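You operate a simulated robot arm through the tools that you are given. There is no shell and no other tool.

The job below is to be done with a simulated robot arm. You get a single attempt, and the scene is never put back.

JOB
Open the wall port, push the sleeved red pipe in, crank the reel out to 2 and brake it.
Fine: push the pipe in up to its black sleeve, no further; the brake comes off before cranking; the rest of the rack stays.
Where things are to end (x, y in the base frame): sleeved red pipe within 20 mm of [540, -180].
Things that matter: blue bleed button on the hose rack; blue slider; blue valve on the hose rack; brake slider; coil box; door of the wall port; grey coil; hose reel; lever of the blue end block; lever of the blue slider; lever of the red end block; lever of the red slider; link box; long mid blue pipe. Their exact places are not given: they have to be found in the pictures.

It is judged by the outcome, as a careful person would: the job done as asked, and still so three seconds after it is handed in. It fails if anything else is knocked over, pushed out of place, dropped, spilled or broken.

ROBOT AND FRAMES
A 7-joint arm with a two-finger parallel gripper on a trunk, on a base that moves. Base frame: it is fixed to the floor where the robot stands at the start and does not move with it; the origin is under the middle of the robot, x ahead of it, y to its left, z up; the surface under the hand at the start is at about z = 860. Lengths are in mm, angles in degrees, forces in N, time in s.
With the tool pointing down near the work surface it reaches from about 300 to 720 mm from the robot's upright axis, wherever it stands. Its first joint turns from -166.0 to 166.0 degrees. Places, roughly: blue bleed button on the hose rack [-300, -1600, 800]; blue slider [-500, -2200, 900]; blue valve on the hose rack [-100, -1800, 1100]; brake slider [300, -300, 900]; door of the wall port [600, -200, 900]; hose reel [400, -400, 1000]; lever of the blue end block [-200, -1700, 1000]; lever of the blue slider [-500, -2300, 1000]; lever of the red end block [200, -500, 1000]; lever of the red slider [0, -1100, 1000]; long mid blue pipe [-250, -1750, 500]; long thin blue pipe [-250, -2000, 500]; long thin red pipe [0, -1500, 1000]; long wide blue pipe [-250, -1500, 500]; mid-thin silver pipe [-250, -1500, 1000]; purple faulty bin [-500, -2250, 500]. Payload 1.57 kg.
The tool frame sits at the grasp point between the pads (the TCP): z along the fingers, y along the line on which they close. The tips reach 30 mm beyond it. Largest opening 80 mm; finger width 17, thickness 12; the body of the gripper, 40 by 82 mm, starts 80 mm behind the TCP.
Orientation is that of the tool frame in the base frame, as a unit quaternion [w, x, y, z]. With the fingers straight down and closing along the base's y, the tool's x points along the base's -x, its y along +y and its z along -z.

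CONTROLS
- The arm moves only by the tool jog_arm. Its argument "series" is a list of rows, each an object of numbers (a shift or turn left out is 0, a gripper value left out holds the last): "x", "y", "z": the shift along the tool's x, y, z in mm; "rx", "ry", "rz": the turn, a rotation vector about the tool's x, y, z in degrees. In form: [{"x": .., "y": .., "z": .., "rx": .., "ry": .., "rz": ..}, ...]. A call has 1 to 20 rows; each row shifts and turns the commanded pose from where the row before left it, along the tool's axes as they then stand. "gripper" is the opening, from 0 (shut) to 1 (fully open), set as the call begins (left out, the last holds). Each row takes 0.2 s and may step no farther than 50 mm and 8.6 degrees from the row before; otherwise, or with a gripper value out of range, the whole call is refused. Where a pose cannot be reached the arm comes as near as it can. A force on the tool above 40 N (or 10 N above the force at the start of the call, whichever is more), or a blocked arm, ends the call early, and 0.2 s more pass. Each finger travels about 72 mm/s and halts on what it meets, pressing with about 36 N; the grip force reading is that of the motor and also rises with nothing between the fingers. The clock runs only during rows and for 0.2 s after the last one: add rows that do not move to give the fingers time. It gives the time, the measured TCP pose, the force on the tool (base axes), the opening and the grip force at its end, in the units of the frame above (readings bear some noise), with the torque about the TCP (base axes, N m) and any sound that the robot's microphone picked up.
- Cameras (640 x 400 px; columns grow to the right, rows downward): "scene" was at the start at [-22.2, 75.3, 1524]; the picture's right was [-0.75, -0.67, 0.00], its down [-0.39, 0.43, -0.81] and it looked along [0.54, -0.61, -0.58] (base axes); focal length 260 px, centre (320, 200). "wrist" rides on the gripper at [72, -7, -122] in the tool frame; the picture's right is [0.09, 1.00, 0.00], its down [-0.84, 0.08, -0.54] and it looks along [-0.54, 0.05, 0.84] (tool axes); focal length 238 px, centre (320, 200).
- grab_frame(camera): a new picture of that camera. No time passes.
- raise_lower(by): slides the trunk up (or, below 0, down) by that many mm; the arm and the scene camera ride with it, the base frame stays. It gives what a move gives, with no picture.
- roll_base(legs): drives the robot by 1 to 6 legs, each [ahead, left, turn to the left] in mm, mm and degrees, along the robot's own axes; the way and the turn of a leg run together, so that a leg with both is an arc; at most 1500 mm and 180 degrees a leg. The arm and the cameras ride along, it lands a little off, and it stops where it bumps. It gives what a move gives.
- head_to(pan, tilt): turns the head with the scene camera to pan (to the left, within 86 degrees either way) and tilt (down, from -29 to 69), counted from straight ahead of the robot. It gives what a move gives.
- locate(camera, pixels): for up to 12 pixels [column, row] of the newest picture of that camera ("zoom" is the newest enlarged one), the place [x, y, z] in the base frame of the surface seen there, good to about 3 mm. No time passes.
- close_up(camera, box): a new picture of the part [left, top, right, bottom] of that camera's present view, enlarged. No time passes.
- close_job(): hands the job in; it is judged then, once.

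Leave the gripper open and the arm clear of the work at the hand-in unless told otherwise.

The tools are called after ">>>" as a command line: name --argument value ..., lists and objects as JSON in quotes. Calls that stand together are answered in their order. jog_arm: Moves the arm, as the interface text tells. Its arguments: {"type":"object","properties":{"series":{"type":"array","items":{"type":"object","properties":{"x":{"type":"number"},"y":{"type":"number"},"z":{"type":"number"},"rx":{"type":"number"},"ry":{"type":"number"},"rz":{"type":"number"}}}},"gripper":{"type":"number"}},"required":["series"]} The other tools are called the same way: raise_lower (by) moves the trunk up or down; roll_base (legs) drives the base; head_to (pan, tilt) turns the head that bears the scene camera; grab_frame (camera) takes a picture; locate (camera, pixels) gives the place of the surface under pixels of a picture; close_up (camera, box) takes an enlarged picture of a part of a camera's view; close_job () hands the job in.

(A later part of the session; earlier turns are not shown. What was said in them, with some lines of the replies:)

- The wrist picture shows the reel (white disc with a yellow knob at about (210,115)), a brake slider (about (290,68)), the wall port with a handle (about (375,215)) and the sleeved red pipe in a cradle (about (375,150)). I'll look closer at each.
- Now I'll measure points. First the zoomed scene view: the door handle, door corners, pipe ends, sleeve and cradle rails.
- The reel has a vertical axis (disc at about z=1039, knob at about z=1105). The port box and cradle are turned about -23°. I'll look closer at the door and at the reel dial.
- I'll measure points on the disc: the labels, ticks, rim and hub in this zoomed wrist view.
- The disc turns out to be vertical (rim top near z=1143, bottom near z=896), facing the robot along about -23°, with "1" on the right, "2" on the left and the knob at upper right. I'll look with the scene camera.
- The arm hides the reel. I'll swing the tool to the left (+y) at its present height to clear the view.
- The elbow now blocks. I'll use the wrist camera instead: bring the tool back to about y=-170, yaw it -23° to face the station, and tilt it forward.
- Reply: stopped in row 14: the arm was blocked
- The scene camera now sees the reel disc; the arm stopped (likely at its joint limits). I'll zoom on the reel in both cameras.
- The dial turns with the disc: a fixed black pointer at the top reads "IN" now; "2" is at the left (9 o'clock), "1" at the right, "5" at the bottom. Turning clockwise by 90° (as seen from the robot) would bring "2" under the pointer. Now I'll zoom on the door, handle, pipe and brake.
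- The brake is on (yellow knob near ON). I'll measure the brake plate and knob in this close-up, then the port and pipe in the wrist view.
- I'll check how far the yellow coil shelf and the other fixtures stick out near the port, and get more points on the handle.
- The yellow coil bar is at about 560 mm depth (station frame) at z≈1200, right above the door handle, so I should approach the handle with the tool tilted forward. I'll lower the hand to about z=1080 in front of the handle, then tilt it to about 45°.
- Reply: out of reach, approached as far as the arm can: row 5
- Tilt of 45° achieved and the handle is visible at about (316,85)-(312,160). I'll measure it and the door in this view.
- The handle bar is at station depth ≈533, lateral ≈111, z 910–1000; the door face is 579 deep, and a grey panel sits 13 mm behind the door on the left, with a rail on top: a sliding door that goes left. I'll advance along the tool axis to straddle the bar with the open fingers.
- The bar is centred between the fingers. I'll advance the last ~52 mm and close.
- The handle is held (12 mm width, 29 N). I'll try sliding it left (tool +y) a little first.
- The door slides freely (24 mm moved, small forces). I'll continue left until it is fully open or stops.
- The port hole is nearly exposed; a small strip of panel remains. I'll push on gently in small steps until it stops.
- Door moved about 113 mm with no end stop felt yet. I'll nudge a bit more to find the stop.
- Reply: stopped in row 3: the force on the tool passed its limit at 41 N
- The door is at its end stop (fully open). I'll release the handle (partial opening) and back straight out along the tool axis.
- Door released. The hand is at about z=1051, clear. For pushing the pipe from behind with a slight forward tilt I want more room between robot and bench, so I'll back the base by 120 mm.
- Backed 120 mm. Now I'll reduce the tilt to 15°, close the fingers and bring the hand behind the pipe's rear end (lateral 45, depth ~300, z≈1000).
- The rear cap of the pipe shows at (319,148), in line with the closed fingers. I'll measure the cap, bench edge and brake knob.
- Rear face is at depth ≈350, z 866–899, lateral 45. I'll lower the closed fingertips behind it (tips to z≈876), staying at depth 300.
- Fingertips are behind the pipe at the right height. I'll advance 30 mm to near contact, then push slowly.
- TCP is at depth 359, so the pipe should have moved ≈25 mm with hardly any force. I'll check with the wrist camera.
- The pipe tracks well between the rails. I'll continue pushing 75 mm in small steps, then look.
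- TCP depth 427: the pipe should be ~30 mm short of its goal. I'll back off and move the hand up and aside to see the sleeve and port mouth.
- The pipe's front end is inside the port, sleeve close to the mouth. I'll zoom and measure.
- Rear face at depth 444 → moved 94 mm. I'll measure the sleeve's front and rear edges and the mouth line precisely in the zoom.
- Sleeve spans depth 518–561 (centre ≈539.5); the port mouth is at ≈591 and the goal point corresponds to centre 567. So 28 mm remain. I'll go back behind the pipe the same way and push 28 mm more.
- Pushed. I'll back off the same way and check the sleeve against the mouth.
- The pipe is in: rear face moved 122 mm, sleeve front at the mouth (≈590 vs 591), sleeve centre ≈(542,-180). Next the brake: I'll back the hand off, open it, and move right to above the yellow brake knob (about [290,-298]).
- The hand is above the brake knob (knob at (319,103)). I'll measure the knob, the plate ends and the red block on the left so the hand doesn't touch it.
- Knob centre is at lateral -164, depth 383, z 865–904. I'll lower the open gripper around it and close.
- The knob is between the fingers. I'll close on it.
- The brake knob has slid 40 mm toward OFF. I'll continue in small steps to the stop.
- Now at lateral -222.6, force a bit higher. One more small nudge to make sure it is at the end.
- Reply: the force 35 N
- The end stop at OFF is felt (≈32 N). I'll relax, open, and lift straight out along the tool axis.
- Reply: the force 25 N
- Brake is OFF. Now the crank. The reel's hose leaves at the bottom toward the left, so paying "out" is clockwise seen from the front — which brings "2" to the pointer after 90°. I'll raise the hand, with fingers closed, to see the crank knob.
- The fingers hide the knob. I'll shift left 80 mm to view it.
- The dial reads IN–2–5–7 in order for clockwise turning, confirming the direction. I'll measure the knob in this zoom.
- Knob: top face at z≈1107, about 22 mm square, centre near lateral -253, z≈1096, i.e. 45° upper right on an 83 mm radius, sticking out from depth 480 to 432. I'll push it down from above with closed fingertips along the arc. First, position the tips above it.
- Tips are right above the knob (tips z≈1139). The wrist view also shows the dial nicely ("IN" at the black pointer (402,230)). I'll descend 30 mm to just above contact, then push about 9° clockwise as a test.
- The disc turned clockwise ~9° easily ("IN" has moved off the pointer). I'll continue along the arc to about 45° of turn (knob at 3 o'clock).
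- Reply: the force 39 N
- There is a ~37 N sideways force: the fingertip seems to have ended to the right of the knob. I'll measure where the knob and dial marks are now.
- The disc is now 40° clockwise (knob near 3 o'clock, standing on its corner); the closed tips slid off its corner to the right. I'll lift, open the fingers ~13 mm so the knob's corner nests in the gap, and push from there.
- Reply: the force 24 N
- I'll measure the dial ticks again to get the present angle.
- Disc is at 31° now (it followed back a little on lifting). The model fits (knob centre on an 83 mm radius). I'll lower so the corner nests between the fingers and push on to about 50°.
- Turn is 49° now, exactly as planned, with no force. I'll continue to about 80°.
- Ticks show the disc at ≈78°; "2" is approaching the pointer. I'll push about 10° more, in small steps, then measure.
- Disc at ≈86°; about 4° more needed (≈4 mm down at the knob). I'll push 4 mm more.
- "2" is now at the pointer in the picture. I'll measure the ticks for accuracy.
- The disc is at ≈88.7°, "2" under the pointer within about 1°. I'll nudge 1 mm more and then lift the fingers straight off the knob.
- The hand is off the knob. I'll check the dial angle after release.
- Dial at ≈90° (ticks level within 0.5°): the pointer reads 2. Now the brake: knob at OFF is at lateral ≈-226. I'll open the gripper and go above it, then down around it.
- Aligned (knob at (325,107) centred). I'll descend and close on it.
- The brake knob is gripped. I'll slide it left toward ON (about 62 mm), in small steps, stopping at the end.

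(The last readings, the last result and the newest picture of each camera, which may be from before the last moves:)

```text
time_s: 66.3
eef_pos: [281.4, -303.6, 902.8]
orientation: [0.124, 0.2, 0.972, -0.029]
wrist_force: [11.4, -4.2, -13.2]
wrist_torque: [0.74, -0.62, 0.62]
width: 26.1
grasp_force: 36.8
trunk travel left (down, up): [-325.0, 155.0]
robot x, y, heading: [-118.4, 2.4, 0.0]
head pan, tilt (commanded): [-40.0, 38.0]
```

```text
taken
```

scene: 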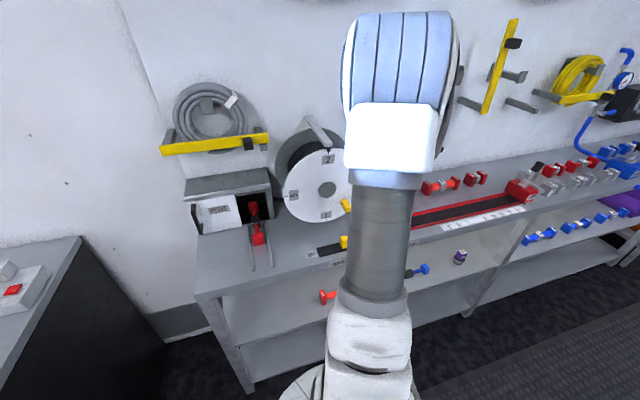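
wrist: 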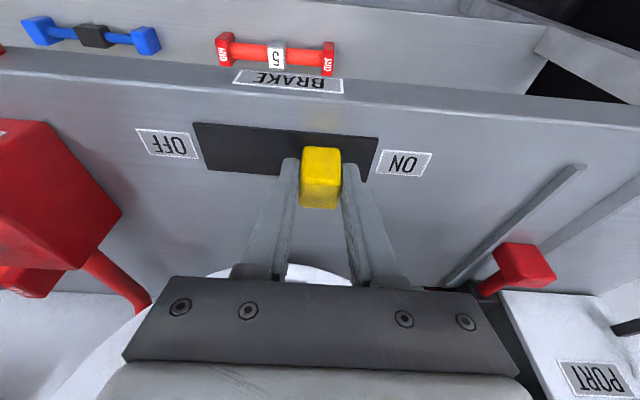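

Now at lateral -169.5; originally ON was ≈-164. I'll keep nudging to its end stop.

>>> jog_arm --series '[{"y": 4}, {"y": 3}, {}]'

>>> jog_arm --series '[{"y": 3}, {"y": 2}, {}]'

```text
time_s: 67.1
eef_pos: [283.8, -298.1, 902.3]
orientation: [0.124, 0.201, 0.971, -0.03]
wrist_force: [11.3, -9.5, -13.8]
wrist_torque: [0.48, -0.87, 0.63]
width: 25.9
grasp_force: 36.5
trunk travel left (down, up): [-325.0, 155.0]
robot x, y, heading: [-118.1, -2.9, -0.0]
head pan, tilt (commanded): [-40.0, 38.0]
```

```text
time_s: 67.9
eef_pos: [284.7, -297.7, 902.5]
orientation: [0.124, 0.204, 0.971, -0.032]
wrist_force: [0.4, -35.0, -12.1]
wrist_torque: [0.55, 0.39, 0.77]
width: 26.3
grasp_force: 36.8
trunk travel left (down, up): [-325.0, 155.0]
robot x, y, heading: [-117.2, 0.4, 0.2]
head pan, tilt (commanded): [-40.0, 38.0]
```

End stop at ON reached (≈32 N). I'll relax, open, and lift off.

>>> jog_arm --series '[{"y": -3}, {"y": -2}, {}]'

>>> jog_arm --series '[{}, {}, {}]' --gripper 1

>>> jog_arm --series '[{"z": -25}, {"z": -35}, {"z": -40}, {"z": -40}, {"z": -40}, {}]'

>>> grab_frame --camera "wrist"

>>> grab_frame --camera "scene"

```text
time_s: 68.7
eef_pos: [283.7, -297.7, 902.2]
orientation: [0.126, 0.201, 0.971, -0.03]
wrist_force: [4.0, -23.6, -7.7]
wrist_torque: [0.32, -0.85, 0.41]
width: 25.9
grasp_force: 37.3
trunk travel left (down, up): [-325.0, 155.0]
robot x, y, heading: [-118.3, -2.4, -0.1]
head pan, tilt (commanded): [-40.0, 38.0]
```

```text
time_s: 69.5
eef_pos: [282.6, -295.9, 902.0]
orientation: [0.124, 0.2, 0.971, -0.03]
wrist_force: [0.7, -0.9, -0.4]
wrist_torque: [-0.01, 0.0, 0.01]
width: 80.1
grasp_force: 0.1
trunk travel left (down, up): [-325.0, 155.0]
robot x, y, heading: [-117.2, 0.4, 0.2]
head pan, tilt (commanded): [-40.0, 38.0]
```

```text
time_s: 70.9
eef_pos: [240.7, -276.4, 1078.5]
orientation: [0.124, 0.201, 0.971, -0.03]
wrist_force: [0.0, 0.8, -1.0]
wrist_torque: [0.01, 0.01, 0.0]
width: 80.1
grasp_force: 0.0
trunk travel left (down, up): [-325.0, 155.0]
robot x, y, heading: [-120.9, -0.3, 0.1]
head pan, tilt (commanded): [-40.0, 38.0]
```

```text
taken
```

wrist: 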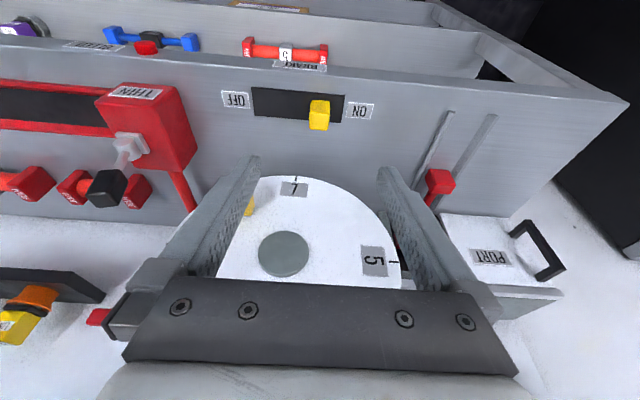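

```text
taken
```

scene: 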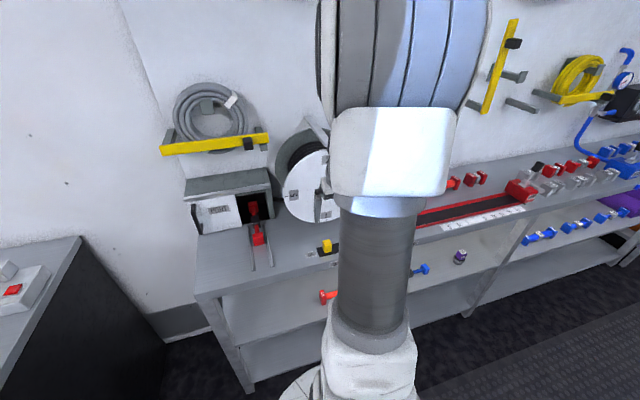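

Brake is ON. I'll verify the final state: dial ticks, brake knob, pipe and door.

>>> locate --camera "wrist" --pixels '[[296, 181], [397, 262], [319, 110], [319, 120], [439, 180], [283, 255]]'

>>> close_up --camera "scene" --box '[170, 120, 350, 290]'

```text
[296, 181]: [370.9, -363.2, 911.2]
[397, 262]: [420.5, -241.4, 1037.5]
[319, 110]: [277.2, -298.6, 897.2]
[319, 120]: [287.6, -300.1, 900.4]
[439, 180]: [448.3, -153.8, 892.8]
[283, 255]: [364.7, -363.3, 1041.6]
```

```text
2.35 times, centred on (260, 205) of scene
```

zoom: 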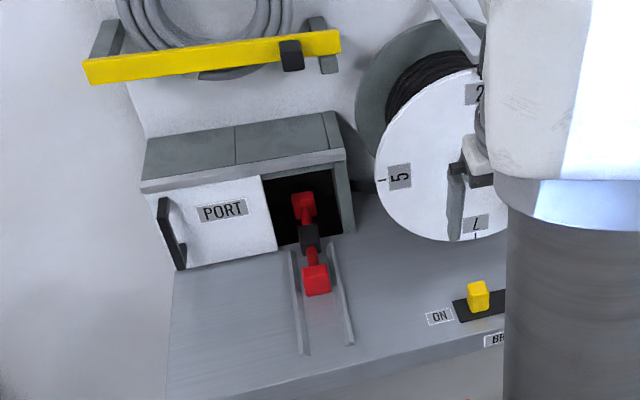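

Door stays open, brake knob is at ON, dial tick level (≈90°). I'll do a last measurement of the pipe's sleeve and cap in this zoom.

>>> locate --camera "zoom" --pixels '[[309, 230], [309, 240], [310, 248], [305, 200], [316, 270], [316, 285], [477, 290], [381, 180], [170, 235], [475, 235]]'

>>> close_up --camera "scene" --box '[230, 180, 290, 250]'

```text
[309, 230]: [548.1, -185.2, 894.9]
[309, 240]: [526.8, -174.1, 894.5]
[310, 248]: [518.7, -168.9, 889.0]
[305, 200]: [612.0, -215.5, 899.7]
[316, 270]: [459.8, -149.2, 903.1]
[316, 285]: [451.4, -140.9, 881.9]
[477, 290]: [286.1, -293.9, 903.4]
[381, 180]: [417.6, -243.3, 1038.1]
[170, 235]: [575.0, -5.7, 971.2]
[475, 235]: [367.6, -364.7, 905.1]
```

```text
5.71 times, centred on (260, 215) of scene
```

zoom: 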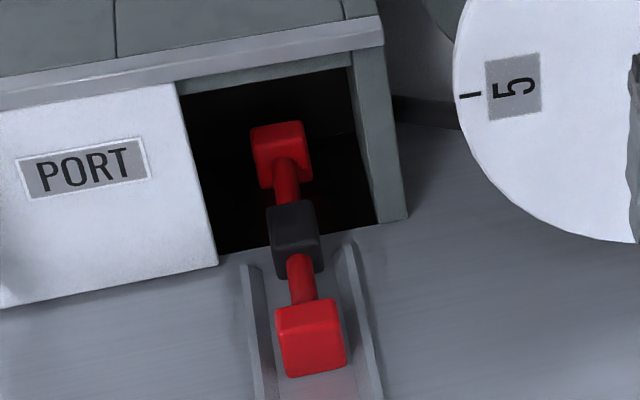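

Everything reads as asked:
- **Port:** the door is fully open.
- **Pipe:** the sleeve front is at the port mouth and the centre is at about (541,-179).
- **Reel:** the pointer reads 2.
- **Brake:** it is ON.
- **Arm:** the gripper is open and the hand is clear.

I'm handing the job in.

>>> close_job

```text
The job is handed in.
```

I did the whole job and handed it in; the result of the judging hasn't been shown to me.

- **Port:** the door slid left to its end stop and stayed open.
- **Pipe:** I pushed it in until the front of the black sleeve was level with the port mouth. The pipe's centre measures about (541, -179), within a few millimetres of [540, -180].
- **Reel:** I took the brake off first, then cranked clockwise a quarter turn. The dial went from IN to 2 and reads 2 to within about a degree. My closed fingertips slipped off the crank knob once partway, so I repositioned and carried on.
- **Brake:** it is back at its ON stop, and the dial hadn't moved when I checked afterwards.

I didn't touch anything else on the rack. I had backed the base up 120 mm to make room for the pipe, and it is still there. The gripper is open and the arm is clear of the work.
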